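You operate a simulated robot arm through the tools that you are given. There is no shell and no other tool. Be economical: measure what you need, move in short steps, check, and stop when the job is done.

The job below is to be done with a simulated robot arm. You get a single attempt, and the scene is never put back.

JOB
Stand the tank jar beside the blue dust rag. It goes on the side that lies toward x +0.0, y -1.0 (a direction in the base frame), with about 3 cm between them.

The check looks at the end state, three seconds after you hand in, the way a careful person would. Anything else that was tipped, shoved, dropped, spilled or broken makes it a failure.

ROBOT AND FRAMES
A 7-joint arm with a two-finger parallel gripper, fixed in place. Base frame: the origin is at the foot of the arm, x ahead of it, y to its left, z up; the work surface is at about z = 0.8. Units: m, rad, N and s.
With the tool pointing down near the work surface it reaches from about 0.24 to 0.68 m from the base axis. Its first joint turns from -1.152 to 1.152 rad. Payload 2.4 kg.
The TCP is the grasp point between the finger pads, 0.03 m short of the fingertips. In the tool frame z runs along the fingers and y along their closing line. The gripper opens to 0.094 m. The fingers are 0.028 m wide and 0.01 m thick; the gripper's body (0.05 by 0.096 m) begins 0.055 m behind the TCP.
Orientation is that of the tool frame in the base frame, as [roll, pitch, yaw] about the fixed x, y, z axes, in that order (R = Rz(yaw) Ry(pitch) Rx(roll)). With the fingers straight down and closing along the base's y, the tool's x points along the base's -x, its y along +y and its z along -z.

CONTROLS
- The arm moves only by the tool jog_arm. Its argument "steps" is a list of rows, each a list of 5 numbers: the finger opening in m, from 0 to 0.094, then the shift along the base's x, y, z in m, then the turn about the base's z in rad. In form: [[fingers, x, y, z, twist], ...]. A call has 1 to 20 rows; each row is the pose to reach, as a shift and turn from the pose commanded when the call began. Rows are played at 5 a second. More than 0.05 m and 0.15 rad between two rows, or a gripper value outside its range, and nothing of the call is played. A pose out of reach is approached as far as the arm can. The call stops where the force on the tool passes 40 N (or 10 N more than at its start, if that is more) or the arm is blocked; 0.2 s more then pass. Each finger travels about 0.153 m/s and halts on what it meets, pressing with about 24 N; the grip force reading is that of the motor and also rises with nothing between the fingers. The clock runs only during rows and for 0.2 s after the last one: add rows that repeat a pose to give the fingers time. It gives the time, the measured TCP pose, the force on the tool (base axes), the opening and the grip force at its end, in the units of the frame above (readings bear some noise), and new pictures: "pictures" is both (left out), scene, wrist or none.
- Cameras (640 x 400 px; columns grow to the right, rows downward): "scene" is fixed at [0.0374, 0.473, 1.4406]; the picture's right is [-0.77, -0.63, 0.00], its down [-0.39, 0.47, -0.79] and it looks along [0.50, -0.61, -0.61] (base axes); focal length 373 px, centre (320, 200). "wrist" rides on the gripper at [-0.037, 0, -0.058] in the tool frame; the picture's right is [0.00, -1.00, 0.00], its down [0.97, 0.00, -0.24] and it looks along [0.24, 0.00, 0.97] (tool axes); focal length 218 px, centre (320, 200).
- pixel_to_xyz(camera, pixels): for up to 12 pixels [column, row] of the newest picture of that camera ("zoom" is the newest enlarged one), the place [x, y, z] in the base frame of the surface seen there, good to about 0.003 m. No time passes.
- enlarge(camera, box): a new picture of the part [left, top, right, bottom] of that camera's present view, enlarged. No time passes.
- close_job(): hands the job in; it is judged then, once.

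Keep the steps short. Do not move on a guess: measure, check each grasp and each placing, and mend mistakes. In all there are 60 turns and 120 pictures (those below and enlarged ones count). Leave the gripper open and the arm clear of the work at the hand-in unless told otherwise, and finish with a single line.

The tools are called after "Call:" as name(argument=value, ...) on one line, values as JSON. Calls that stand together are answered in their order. jog_arm: Moves the arm, as the interface text tells. Its arguments: {"type":"object","properties":{"steps":{"type":"array","items":{"type":"array","items":{"type":"number"}}},"pictures":{"type":"string","enum":["both","scene","wrist","none"]}},"required":["steps"]} The other tools are called the same way: pixel_to_xyz (camera, pixels) gives the place of the surface under pixels of a picture; enlarge (camera, box) takes an enlarged picture of a part of a camera's view; close_job () hands the job in.

At the start:

```text
time_s: 0.0
ee_pos: [0.4467, 0.1102, 1.119]
tool_rot: [3.141, -0.001, 3.142]
wrist_force: [0.5, 0.1, 0.3]
grip_width: 0.0938
grip_force: 0.0
```

scene: 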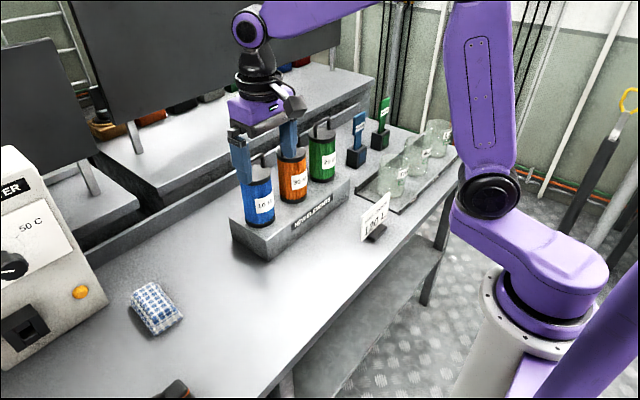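
wrist: 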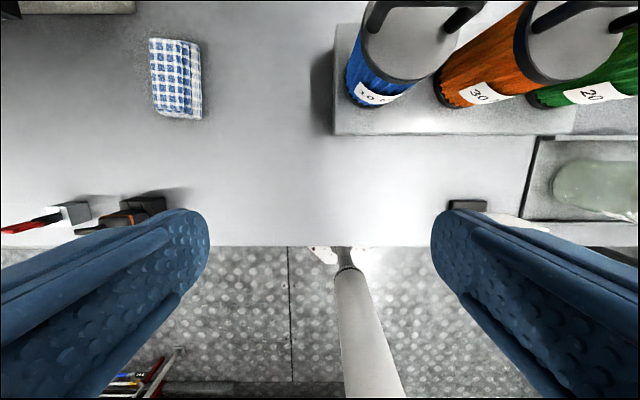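

I see cylinders on a block, glass jars in a tray and a small sign. I'll enlarge both areas to find out which one is the "tank jar".

Call:
enlarge(camera="scene", box=[340, 80, 480, 250])

Call:
enlarge(camera="scene", box=[220, 80, 400, 260])

```text
2.35 times, centred on (410, 165) of scene
```

zoom: 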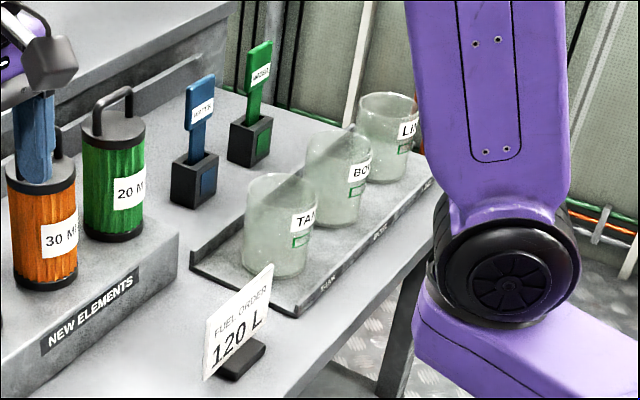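

```text
2.22 times, centred on (310, 170) of scene
```

zoom: 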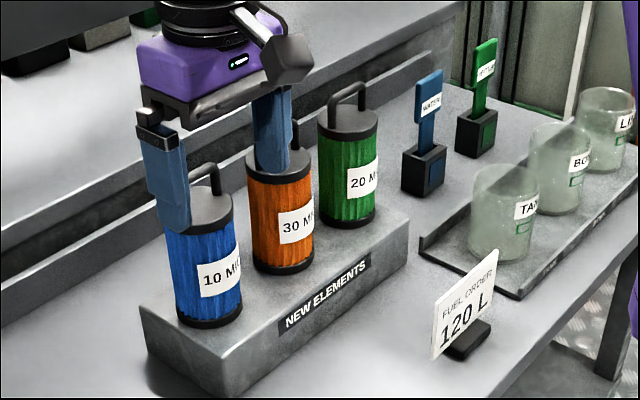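

The glass jars read TANK, BOWL and LINE, and the nearest (scene ~393,178) is TANK. Next I'll measure that jar, the tray, the sign and the rag.

Call:
pixel_to_xyz(camera="scene", pixels=[[380, 157], [393, 154], [406, 158], [393, 160], [378, 178], [394, 178], [404, 178], [381, 192], [393, 196], [403, 193], [395, 206], [370, 192]])

Call:
pixel_to_xyz(camera="scene", pixels=[[130, 297], [150, 282], [183, 317], [154, 334], [155, 308], [140, 312], [168, 325], [180, 384], [388, 194], [364, 240], [375, 235], [230, 330]])

Call:
enlarge(camera="wrist", box=[430, 100, 640, 250])

Call:
enlarge(camera="scene", box=[80, 260, 240, 400])

```text
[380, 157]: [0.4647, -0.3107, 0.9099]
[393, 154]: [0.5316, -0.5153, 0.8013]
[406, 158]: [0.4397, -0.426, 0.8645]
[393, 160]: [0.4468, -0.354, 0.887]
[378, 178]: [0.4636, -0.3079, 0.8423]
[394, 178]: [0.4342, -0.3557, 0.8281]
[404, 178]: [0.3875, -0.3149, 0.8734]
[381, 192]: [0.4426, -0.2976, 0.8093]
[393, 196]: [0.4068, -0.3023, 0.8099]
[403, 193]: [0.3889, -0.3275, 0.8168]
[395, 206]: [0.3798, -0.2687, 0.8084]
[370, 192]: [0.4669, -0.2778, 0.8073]
```

```text
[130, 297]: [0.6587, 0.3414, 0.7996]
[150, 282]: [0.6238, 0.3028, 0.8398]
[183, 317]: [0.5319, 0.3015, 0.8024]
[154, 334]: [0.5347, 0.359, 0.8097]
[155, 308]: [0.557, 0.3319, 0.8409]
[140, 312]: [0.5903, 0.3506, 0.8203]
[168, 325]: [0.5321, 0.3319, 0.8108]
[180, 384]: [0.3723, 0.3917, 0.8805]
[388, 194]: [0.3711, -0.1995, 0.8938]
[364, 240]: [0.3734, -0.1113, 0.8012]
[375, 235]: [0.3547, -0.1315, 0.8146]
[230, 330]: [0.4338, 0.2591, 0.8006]
```

```text
2.67 times, centred on (535, 175) of wrist
```

zoom: 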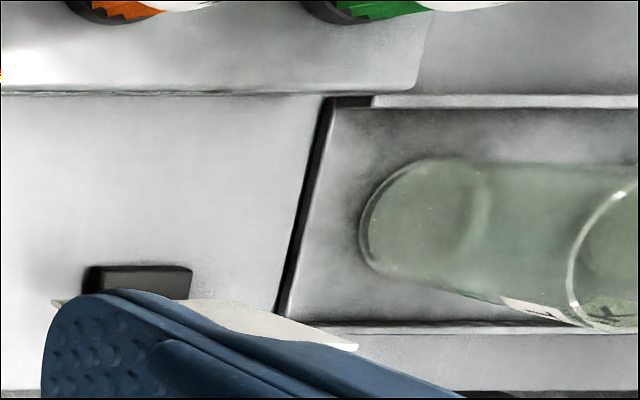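

```text
2.86 times, centred on (160, 330) of scene
```

zoom: 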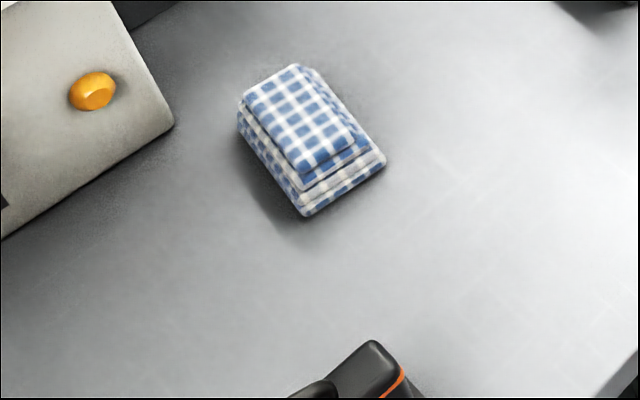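

The tank jar is near (0.425,-0.325) with its top near z 0.91. The rag covers about x 0.53–0.66, y 0.29–0.37. Before crossing over them, I'll check the heights of the cans and handles, the other jars and the sign.

Call:
pixel_to_xyz(camera="scene", pixels=[[322, 119], [333, 122], [264, 158], [300, 150], [260, 175], [320, 135], [390, 196], [384, 97], [358, 113], [233, 225], [349, 180], [372, 236]])

Call:
pixel_to_xyz(camera="zoom", pixels=[[296, 66], [240, 95], [238, 125], [302, 214], [385, 163], [310, 70], [325, 68], [300, 170], [352, 140], [358, 120], [345, 190], [420, 120]])

Call:
jog_arm(steps=[[0.094, 0, 0, 0.03, 0], [0.094, 0, -0.04, 0.05, 0], [0.094, 0, -0.08, 0.05, 0], [0.094, -0.01, -0.12, 0.05, 0], [0.094, -0.02, -0.16, 0.05, 0], [0.094, -0.02, -0.2, 0.05, 0], [0.094, -0.02, -0.24, 0.05, 0], [0.094, -0.02, -0.28, 0.05, 0], [0.094, -0.02, -0.32, 0.05, 0], [0.094, -0.02, -0.36, 0.05, 0], [0.094, -0.02, -0.4, 0.05, 0], [0.094, -0.02, -0.43, 0.05, 0], [0.094, -0.02, -0.43, 0.05, 0]])

```text
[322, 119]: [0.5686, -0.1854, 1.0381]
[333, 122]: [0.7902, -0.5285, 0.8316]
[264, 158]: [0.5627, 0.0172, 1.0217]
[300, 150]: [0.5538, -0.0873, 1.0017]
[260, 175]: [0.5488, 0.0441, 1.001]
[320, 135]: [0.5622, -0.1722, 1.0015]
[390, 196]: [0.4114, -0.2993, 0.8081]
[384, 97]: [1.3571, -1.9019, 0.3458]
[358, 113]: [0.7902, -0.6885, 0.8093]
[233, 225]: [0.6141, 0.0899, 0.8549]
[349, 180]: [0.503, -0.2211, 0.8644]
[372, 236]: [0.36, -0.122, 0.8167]
```

```text
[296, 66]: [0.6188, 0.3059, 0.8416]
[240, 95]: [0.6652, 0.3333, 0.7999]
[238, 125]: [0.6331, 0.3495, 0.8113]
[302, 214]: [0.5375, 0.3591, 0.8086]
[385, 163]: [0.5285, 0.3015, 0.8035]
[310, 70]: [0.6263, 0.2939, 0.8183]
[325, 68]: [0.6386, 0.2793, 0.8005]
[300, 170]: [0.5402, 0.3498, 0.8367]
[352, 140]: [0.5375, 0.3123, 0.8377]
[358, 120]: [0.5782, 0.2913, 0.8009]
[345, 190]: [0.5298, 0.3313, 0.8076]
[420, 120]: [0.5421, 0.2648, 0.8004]
```

```text
time_s: 2.8
ee_pos: [0.4273, -0.3202, 1.1677]
tool_rot: [-3.14, 0.0, 3.141]
wrist_force: [0.7, 1.2, -1.1]
grip_width: 0.0938
grip_force: 0.2
```

scene: 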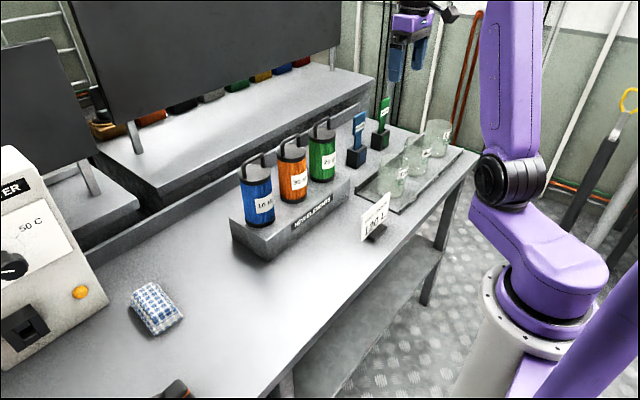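
wrist: 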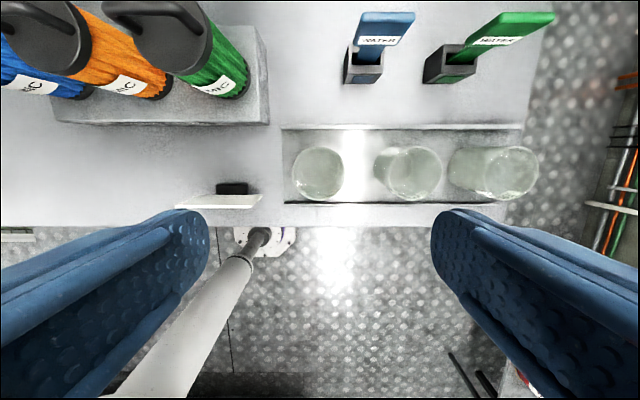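

The arm is above the jars, and the tank jar's rim is centred near wrist (318,173). I'll enlarge that and measure the rim.

Call:
enlarge(camera="wrist", box=[270, 120, 430, 220])

Call:
pixel_to_xyz(camera="wrist", pixels=[[293, 174], [343, 174], [318, 148], [318, 199], [318, 175], [318, 130], [318, 203], [283, 160], [390, 170], [440, 170], [414, 148], [414, 200]])

```text
4.00 times, centred on (350, 170) of wrist
```

zoom: 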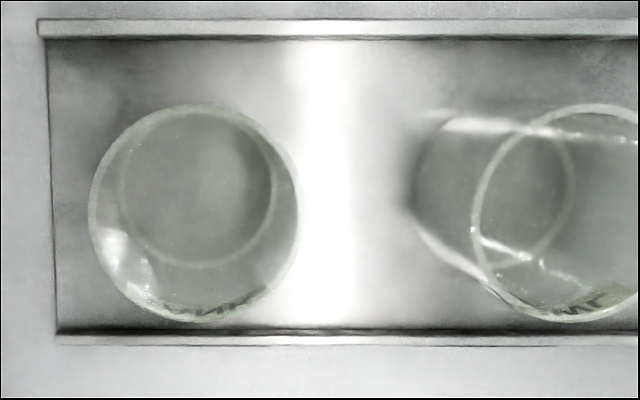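

```text
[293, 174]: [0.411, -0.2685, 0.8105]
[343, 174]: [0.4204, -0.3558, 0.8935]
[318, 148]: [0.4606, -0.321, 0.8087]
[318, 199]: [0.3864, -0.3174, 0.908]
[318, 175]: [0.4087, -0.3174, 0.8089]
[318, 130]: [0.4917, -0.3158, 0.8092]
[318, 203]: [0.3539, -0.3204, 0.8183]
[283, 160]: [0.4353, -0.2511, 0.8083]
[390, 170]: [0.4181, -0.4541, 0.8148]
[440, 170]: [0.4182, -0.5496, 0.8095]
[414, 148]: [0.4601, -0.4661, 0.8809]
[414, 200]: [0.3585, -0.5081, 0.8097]
```

The rim works out at centre (0.425,-0.318), diameter about 0.078, top z about 0.91. The gap to the bowl jar is about 6 cm, so closing along y works. I'll descend until the tips sit just above the rim and check.

Call:
jog_arm(steps=[[0.094, -0.002, 0.002, -0.045, 0], [0.094, -0.002, 0.002, -0.09, 0], [0.094, -0.002, 0.002, -0.135, 0], [0.094, -0.002, 0.002, -0.175, 0], [0.094, -0.002, 0.002, -0.2, 0], [0.094, -0.002, 0.002, -0.215, 0], [0.094, -0.002, 0.002, -0.215, 0]])

```text
time_s: 4.4
ee_pos: [0.4263, -0.3184, 0.9537]
tool_rot: [-3.141, 0.001, 3.141]
wrist_force: [0.1, -0.9, -1.2]
grip_width: 0.0941
grip_force: 0.0
```

scene: 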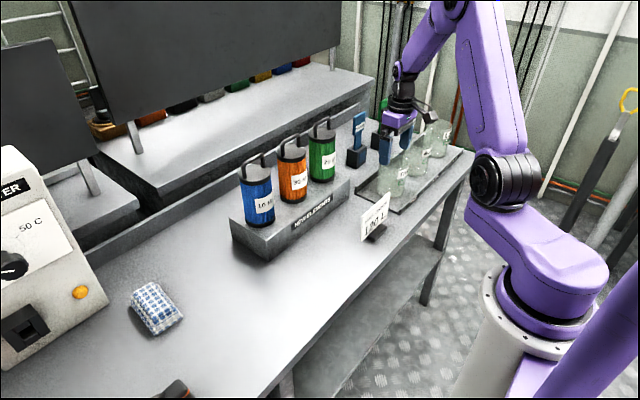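
wrist: 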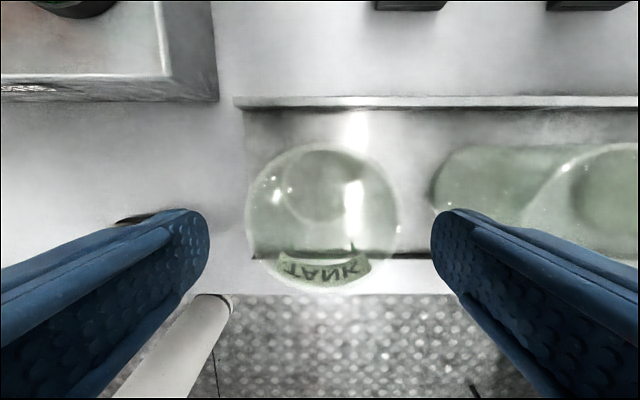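

The label reads TANK (mirrored through the glass). The rim is centred between the fingers to within 1–2 mm, so I'll descend to TCP z about 0.875 and close gently.

Call:
jog_arm(steps=[[0.094, 0, -0.001, -0.025, 0], [0.094, 0, -0.001, -0.05, 0], [0.094, 0, -0.001, -0.078, 0], [0.094, 0, -0.001, -0.078, 0]])

```text
time_s: 5.4
ee_pos: [0.4262, -0.3191, 0.8753]
tool_rot: [3.141, 0.0, -3.141]
wrist_force: [0.4, 0.1, 0.8]
grip_width: 0.0941
grip_force: 0.0
```

scene: 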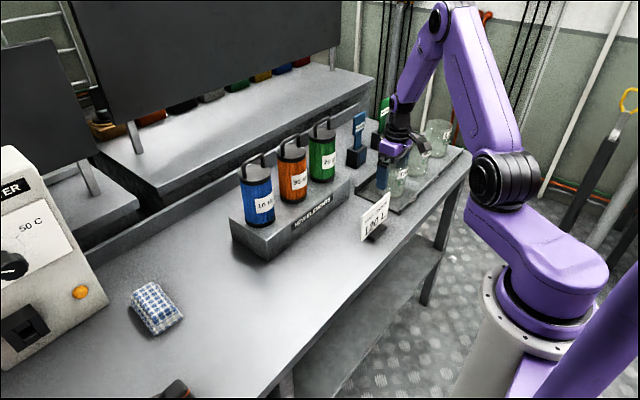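
wrist: 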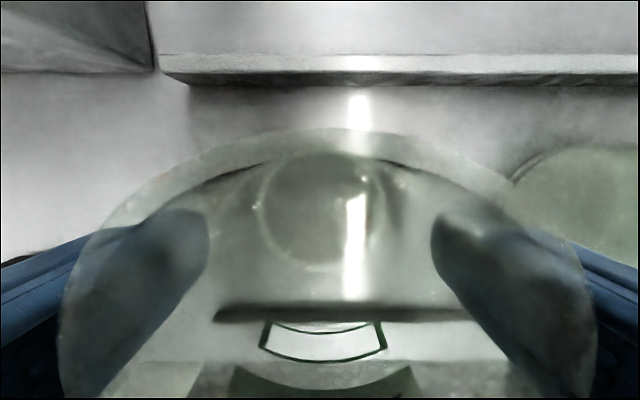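

The fingers straddle the jar with no contact force. I'll close on it.

Call:
jog_arm(steps=[[0.084, 0, 0, 0, 0], [0.078, 0, 0, 0, 0], [0.07, 0, 0, 0, 0], [0.065, 0, 0, 0, 0], [0.065, 0, 0, 0, 0]], pictures="wrist")

```text
time_s: 6.6
ee_pos: [0.4252, -0.3165, 0.8753]
tool_rot: [3.141, 0.001, 3.142]
wrist_force: [0.7, -0.3, 0.3]
grip_width: 0.0799
grip_force: 23.8
```

wrist: 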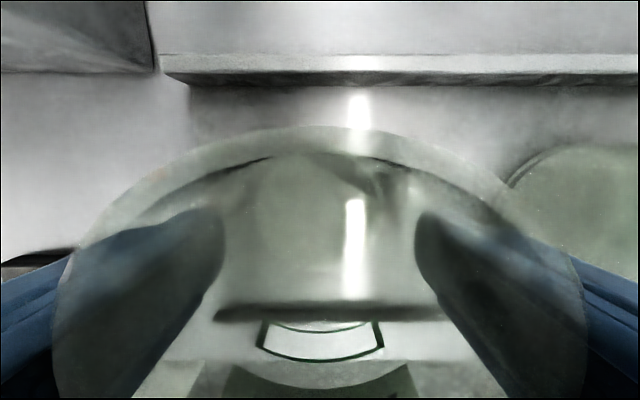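

The jar is held at 0.080 m with 24 N. I'll lift slowly and check.

Call:
jog_arm(steps=[[0.065, 0, 0, 0.01, 0], [0.065, 0, 0, 0.025, 0], [0.065, 0, 0, 0.045, 0], [0.065, 0, 0, 0.065, 0], [0.065, 0, 0, 0.065, 0]])

```text
time_s: 7.8
ee_pos: [0.4244, -0.3208, 0.94]
tool_rot: [-3.14, 0.001, 3.14]
wrist_force: [0.2, -0.6, -1.7]
grip_width: 0.0798
grip_force: 23.8
```

scene: 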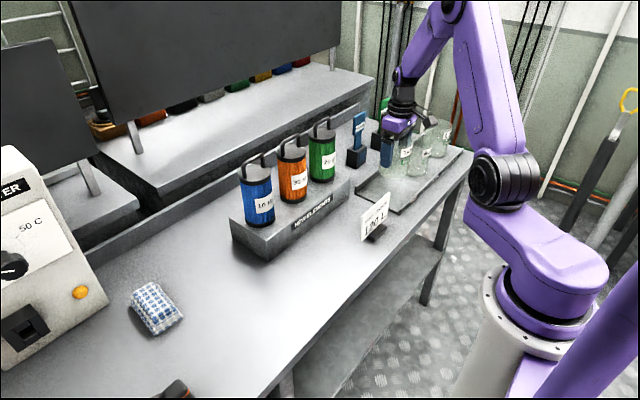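
wrist: 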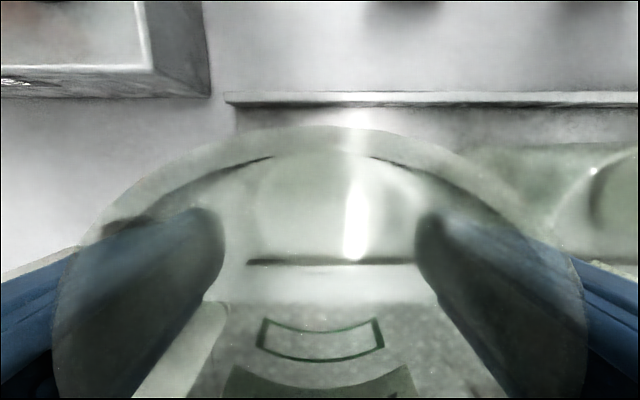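

The jar came up cleanly, with its bottom 0.067 below the TCP. I'll raise to z about 1.13, well over the sign and cans, and carry it at x about 0.42 to the rag's side.

Call:
jog_arm(steps=[[0.065, 0, 0, 0.04, 0], [0.065, 0, 0, 0.08, 0], [0.065, 0, 0, 0.12, 0], [0.065, 0, 0, 0.16, 0], [0.065, 0, 0, 0.19, 0], [0.065, 0, 0.02, 0.19, 0], [0.065, 0, 0.05, 0.19, 0], [0.065, 0, 0.09, 0.19, 0], [0.065, 0, 0.13, 0.19, 0], [0.065, 0, 0.17, 0.19, 0], [0.065, 0, 0.21, 0.19, 0], [0.065, 0, 0.25, 0.19, 0], [0.065, 0, 0.29, 0.19, 0], [0.065, 0, 0.33, 0.19, 0], [0.065, 0, 0.37, 0.19, 0], [0.065, 0, 0.41, 0.19, 0], [0.065, 0, 0.45, 0.19, 0], [0.065, 0, 0.48, 0.19, 0], [0.065, 0, 0.5, 0.19, 0], [0.065, 0, 0.5, 0.19, 0]])

```text
time_s: 12.0
ee_pos: [0.4244, 0.1793, 1.1317]
tool_rot: [3.14, -0.001, -3.142]
wrist_force: [-0.2, -0.2, -1.8]
grip_width: 0.0803
grip_force: 23.8
```

scene: 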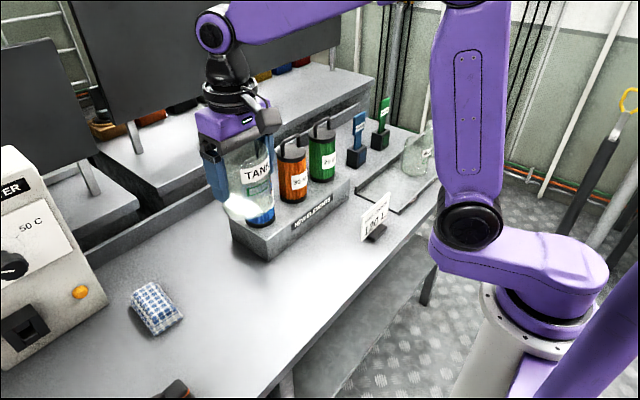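
wrist: 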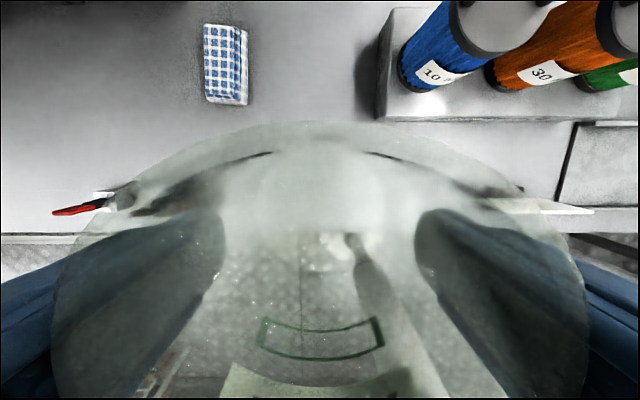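

The jar is still level and held, and the rag is clearly visible at wrist (227,65). I'll measure its edges from here.

Call:
pixel_to_xyz(camera="wrist", pixels=[[204, 25], [246, 29], [248, 60], [247, 102], [206, 100], [204, 65], [250, 60], [252, 60], [244, 60], [255, 65], [375, 60], [375, 110]])

Call:
enlarge(camera="wrist", box=[170, 5, 330, 125])

```text
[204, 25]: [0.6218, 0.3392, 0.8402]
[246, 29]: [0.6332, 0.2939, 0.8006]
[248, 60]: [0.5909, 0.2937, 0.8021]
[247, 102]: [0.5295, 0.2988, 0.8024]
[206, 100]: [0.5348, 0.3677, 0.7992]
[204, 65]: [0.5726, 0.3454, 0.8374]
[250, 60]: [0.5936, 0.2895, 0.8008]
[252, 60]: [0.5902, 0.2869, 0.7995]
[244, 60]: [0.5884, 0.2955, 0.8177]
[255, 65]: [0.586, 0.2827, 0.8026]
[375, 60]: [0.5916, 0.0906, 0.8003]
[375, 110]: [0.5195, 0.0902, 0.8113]
```

```text
3.33 times, centred on (250, 65) of wrist
```

zoom: 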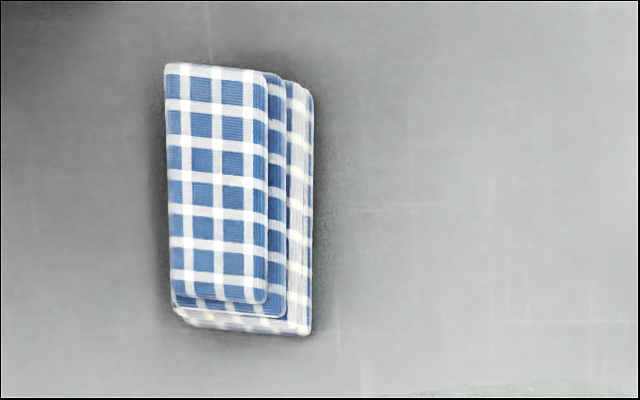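

The rag's -y edge is at y about 0.295 and its middle at x about 0.58, so the jar's centre goes to (0.58, 0.225). I'll move over and descend to bottom about 3 cm above the table.

Call:
jog_arm(steps=[[0.065, 0.03, 0.015, 0, 0], [0.065, 0.07, 0.03, 0, 0], [0.065, 0.11, 0.046, 0, 0], [0.065, 0.14, 0.046, 0, 0], [0.065, 0.156, 0.046, 0, 0], [0.065, 0.156, 0.046, -0.04, 0], [0.065, 0.156, 0.046, -0.08, 0], [0.065, 0.156, 0.046, -0.12, 0], [0.065, 0.156, 0.046, -0.16, 0], [0.065, 0.156, 0.046, -0.2, 0], [0.065, 0.156, 0.046, -0.225, 0], [0.065, 0.156, 0.046, -0.235, 0], [0.065, 0.156, 0.046, -0.235, 0]])

```text
time_s: 14.8
ee_pos: [0.5811, 0.2267, 0.8968]
tool_rot: [-3.141, 0.001, -3.141]
wrist_force: [0.1, -0.3, -1.4]
grip_width: 0.0797
grip_force: 24.6
```

scene: 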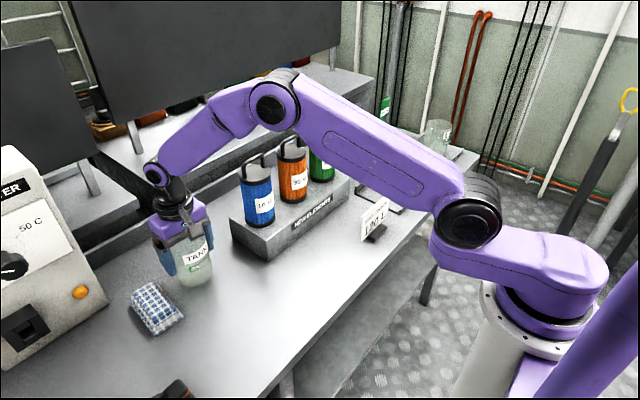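
wrist: 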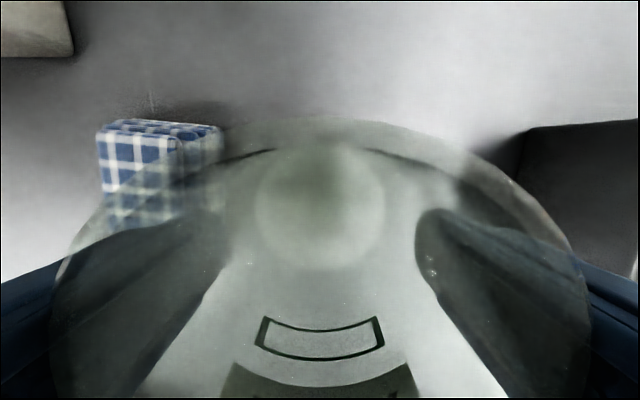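

The jar sits at (0.581,0.226), clear of the rag. The table should be met at TCP z about 0.867. I'll lower the last 3 cm slowly and watch the force.

Call:
jog_arm(steps=[[0.065, 0, -0.001, -0.01, 0], [0.065, 0, -0.001, -0.02, 0], [0.065, 0, -0.001, -0.025, 0], [0.065, 0, -0.001, -0.028, 0], [0.065, 0, -0.001, -0.028, 0]], pictures="scene")

```text
time_s: 16.0
ee_pos: [0.5817, 0.2255, 0.8671]
tool_rot: [3.141, -0.001, 3.141]
wrist_force: [0.7, -0.8, -1.9]
grip_width: 0.0798
grip_force: 23.7
```

scene: 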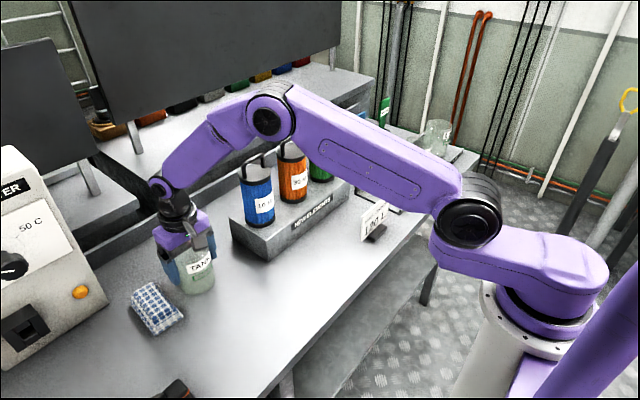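

The force still reads as hanging weight only, so there's no contact yet. I'll lower in 1–2 mm steps.

Call:
jog_arm(steps=[[0.065, 0, 0, -0.001, 0], [0.065, 0, 0, -0.002, 0], [0.065, 0, 0, -0.002, 0]], pictures="none")

```text
time_s: 16.8
ee_pos: [0.5809, 0.2259, 0.8676]
tool_rot: [-3.141, 0.002, -3.14]
wrist_force: [-4.7, -1.5, 16.7]
grip_width: 0.0801
grip_force: 24.0
```

It touched the table, with 17 N upward. I'll back off 1 mm to relieve the pressure, then open slowly.

Call:
jog_arm(steps=[[0.065, 0, 0, 0.001, 0], [0.07, 0, 0, 0.001, 0], [0.082, 0, 0, 0.001, 0], [0.088, 0, 0, 0.001, 0], [0.094, 0, 0, 0.001, 0], [0.094, 0, 0, 0.001, 0]])

```text
time_s: 18.2
ee_pos: [0.58, 0.2254, 0.8673]
tool_rot: [-3.141, 0.0, 3.141]
wrist_force: [-0.3, -0.3, -0.1]
grip_width: 0.0937
grip_force: 0.1
```

scene: 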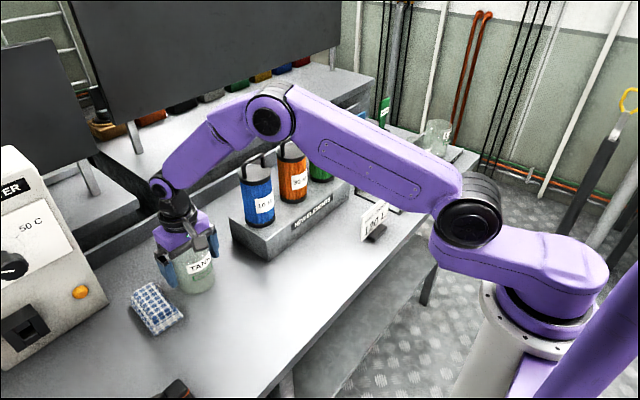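
wrist: 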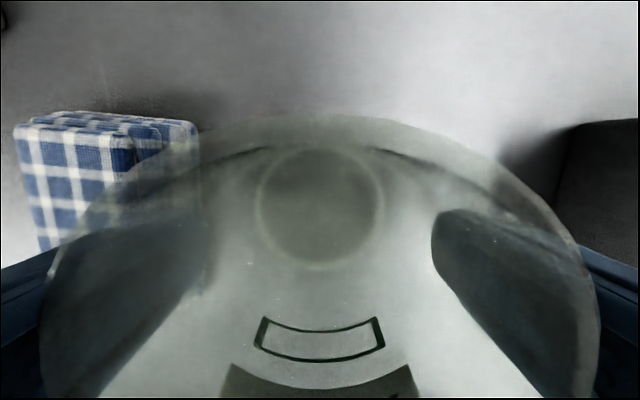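

The jar is standing released and the fingers are clear of it on both sides. I'll rise straight up and then draw back.

Call:
jog_arm(steps=[[0.094, 0, 0, 0.015, 0], [0.094, 0, 0, 0.04, 0], [0.094, 0, 0, 0.08, 0], [0.094, 0, 0, 0.12, 0], [0.094, 0, 0, 0.16, 0], [0.094, 0, 0, 0.2, 0], [0.094, 0, 0, 0.25, 0], [0.094, -0.04, 0, 0.25, 0], [0.094, -0.08, 0, 0.25, 0], [0.094, -0.12, 0, 0.25, 0], [0.094, -0.15, 0, 0.25, 0], [0.094, -0.15, 0, 0.25, 0]])

Call:
enlarge(camera="scene", box=[100, 220, 260, 350])

Call:
enlarge(camera="wrist", box=[200, 0, 440, 150])

```text
time_s: 20.8
ee_pos: [0.4307, 0.2249, 1.1172]
tool_rot: [3.141, 0.001, -3.14]
wrist_force: [-1.0, -0.2, -0.5]
grip_width: 0.094
grip_force: 0.0
```

scene: 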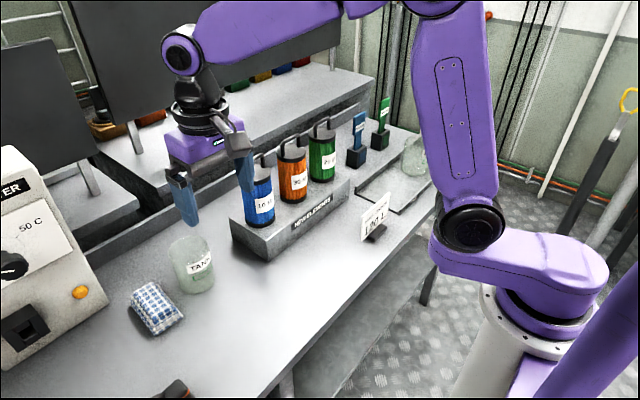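
wrist: 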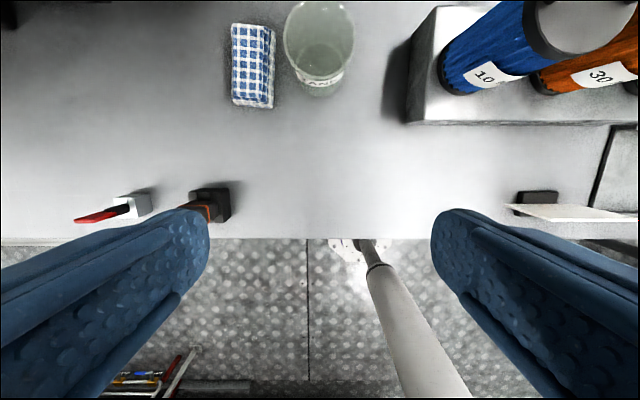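

```text
3.08 times, centred on (180, 285) of scene
```

zoom: 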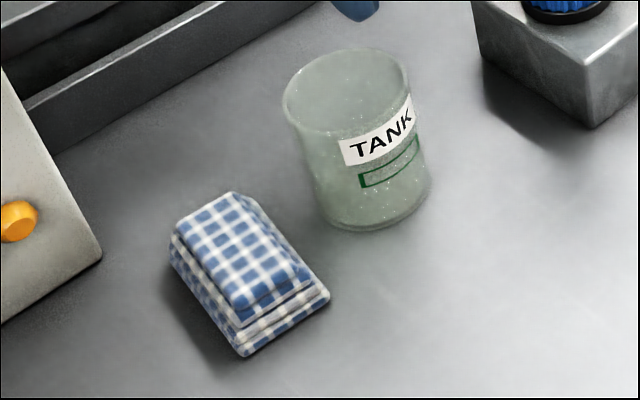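

```text
2.67 times, centred on (320, 75) of wrist
```

zoom: 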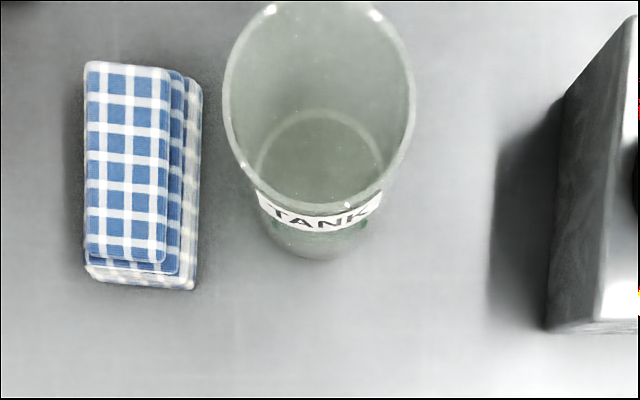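

The jar stands upright beside the unmoved rag on its -y side. The gap measures about 3 cm, nothing else was disturbed, and the gripper is open and clear. I'll hand in.

Call:
close_job()

```text
The job is handed in.
```

The tank jar is standing upright on the -y side of the blue dust rag, about 3 cm away, with nothing else disturbed and the gripper open and clear.
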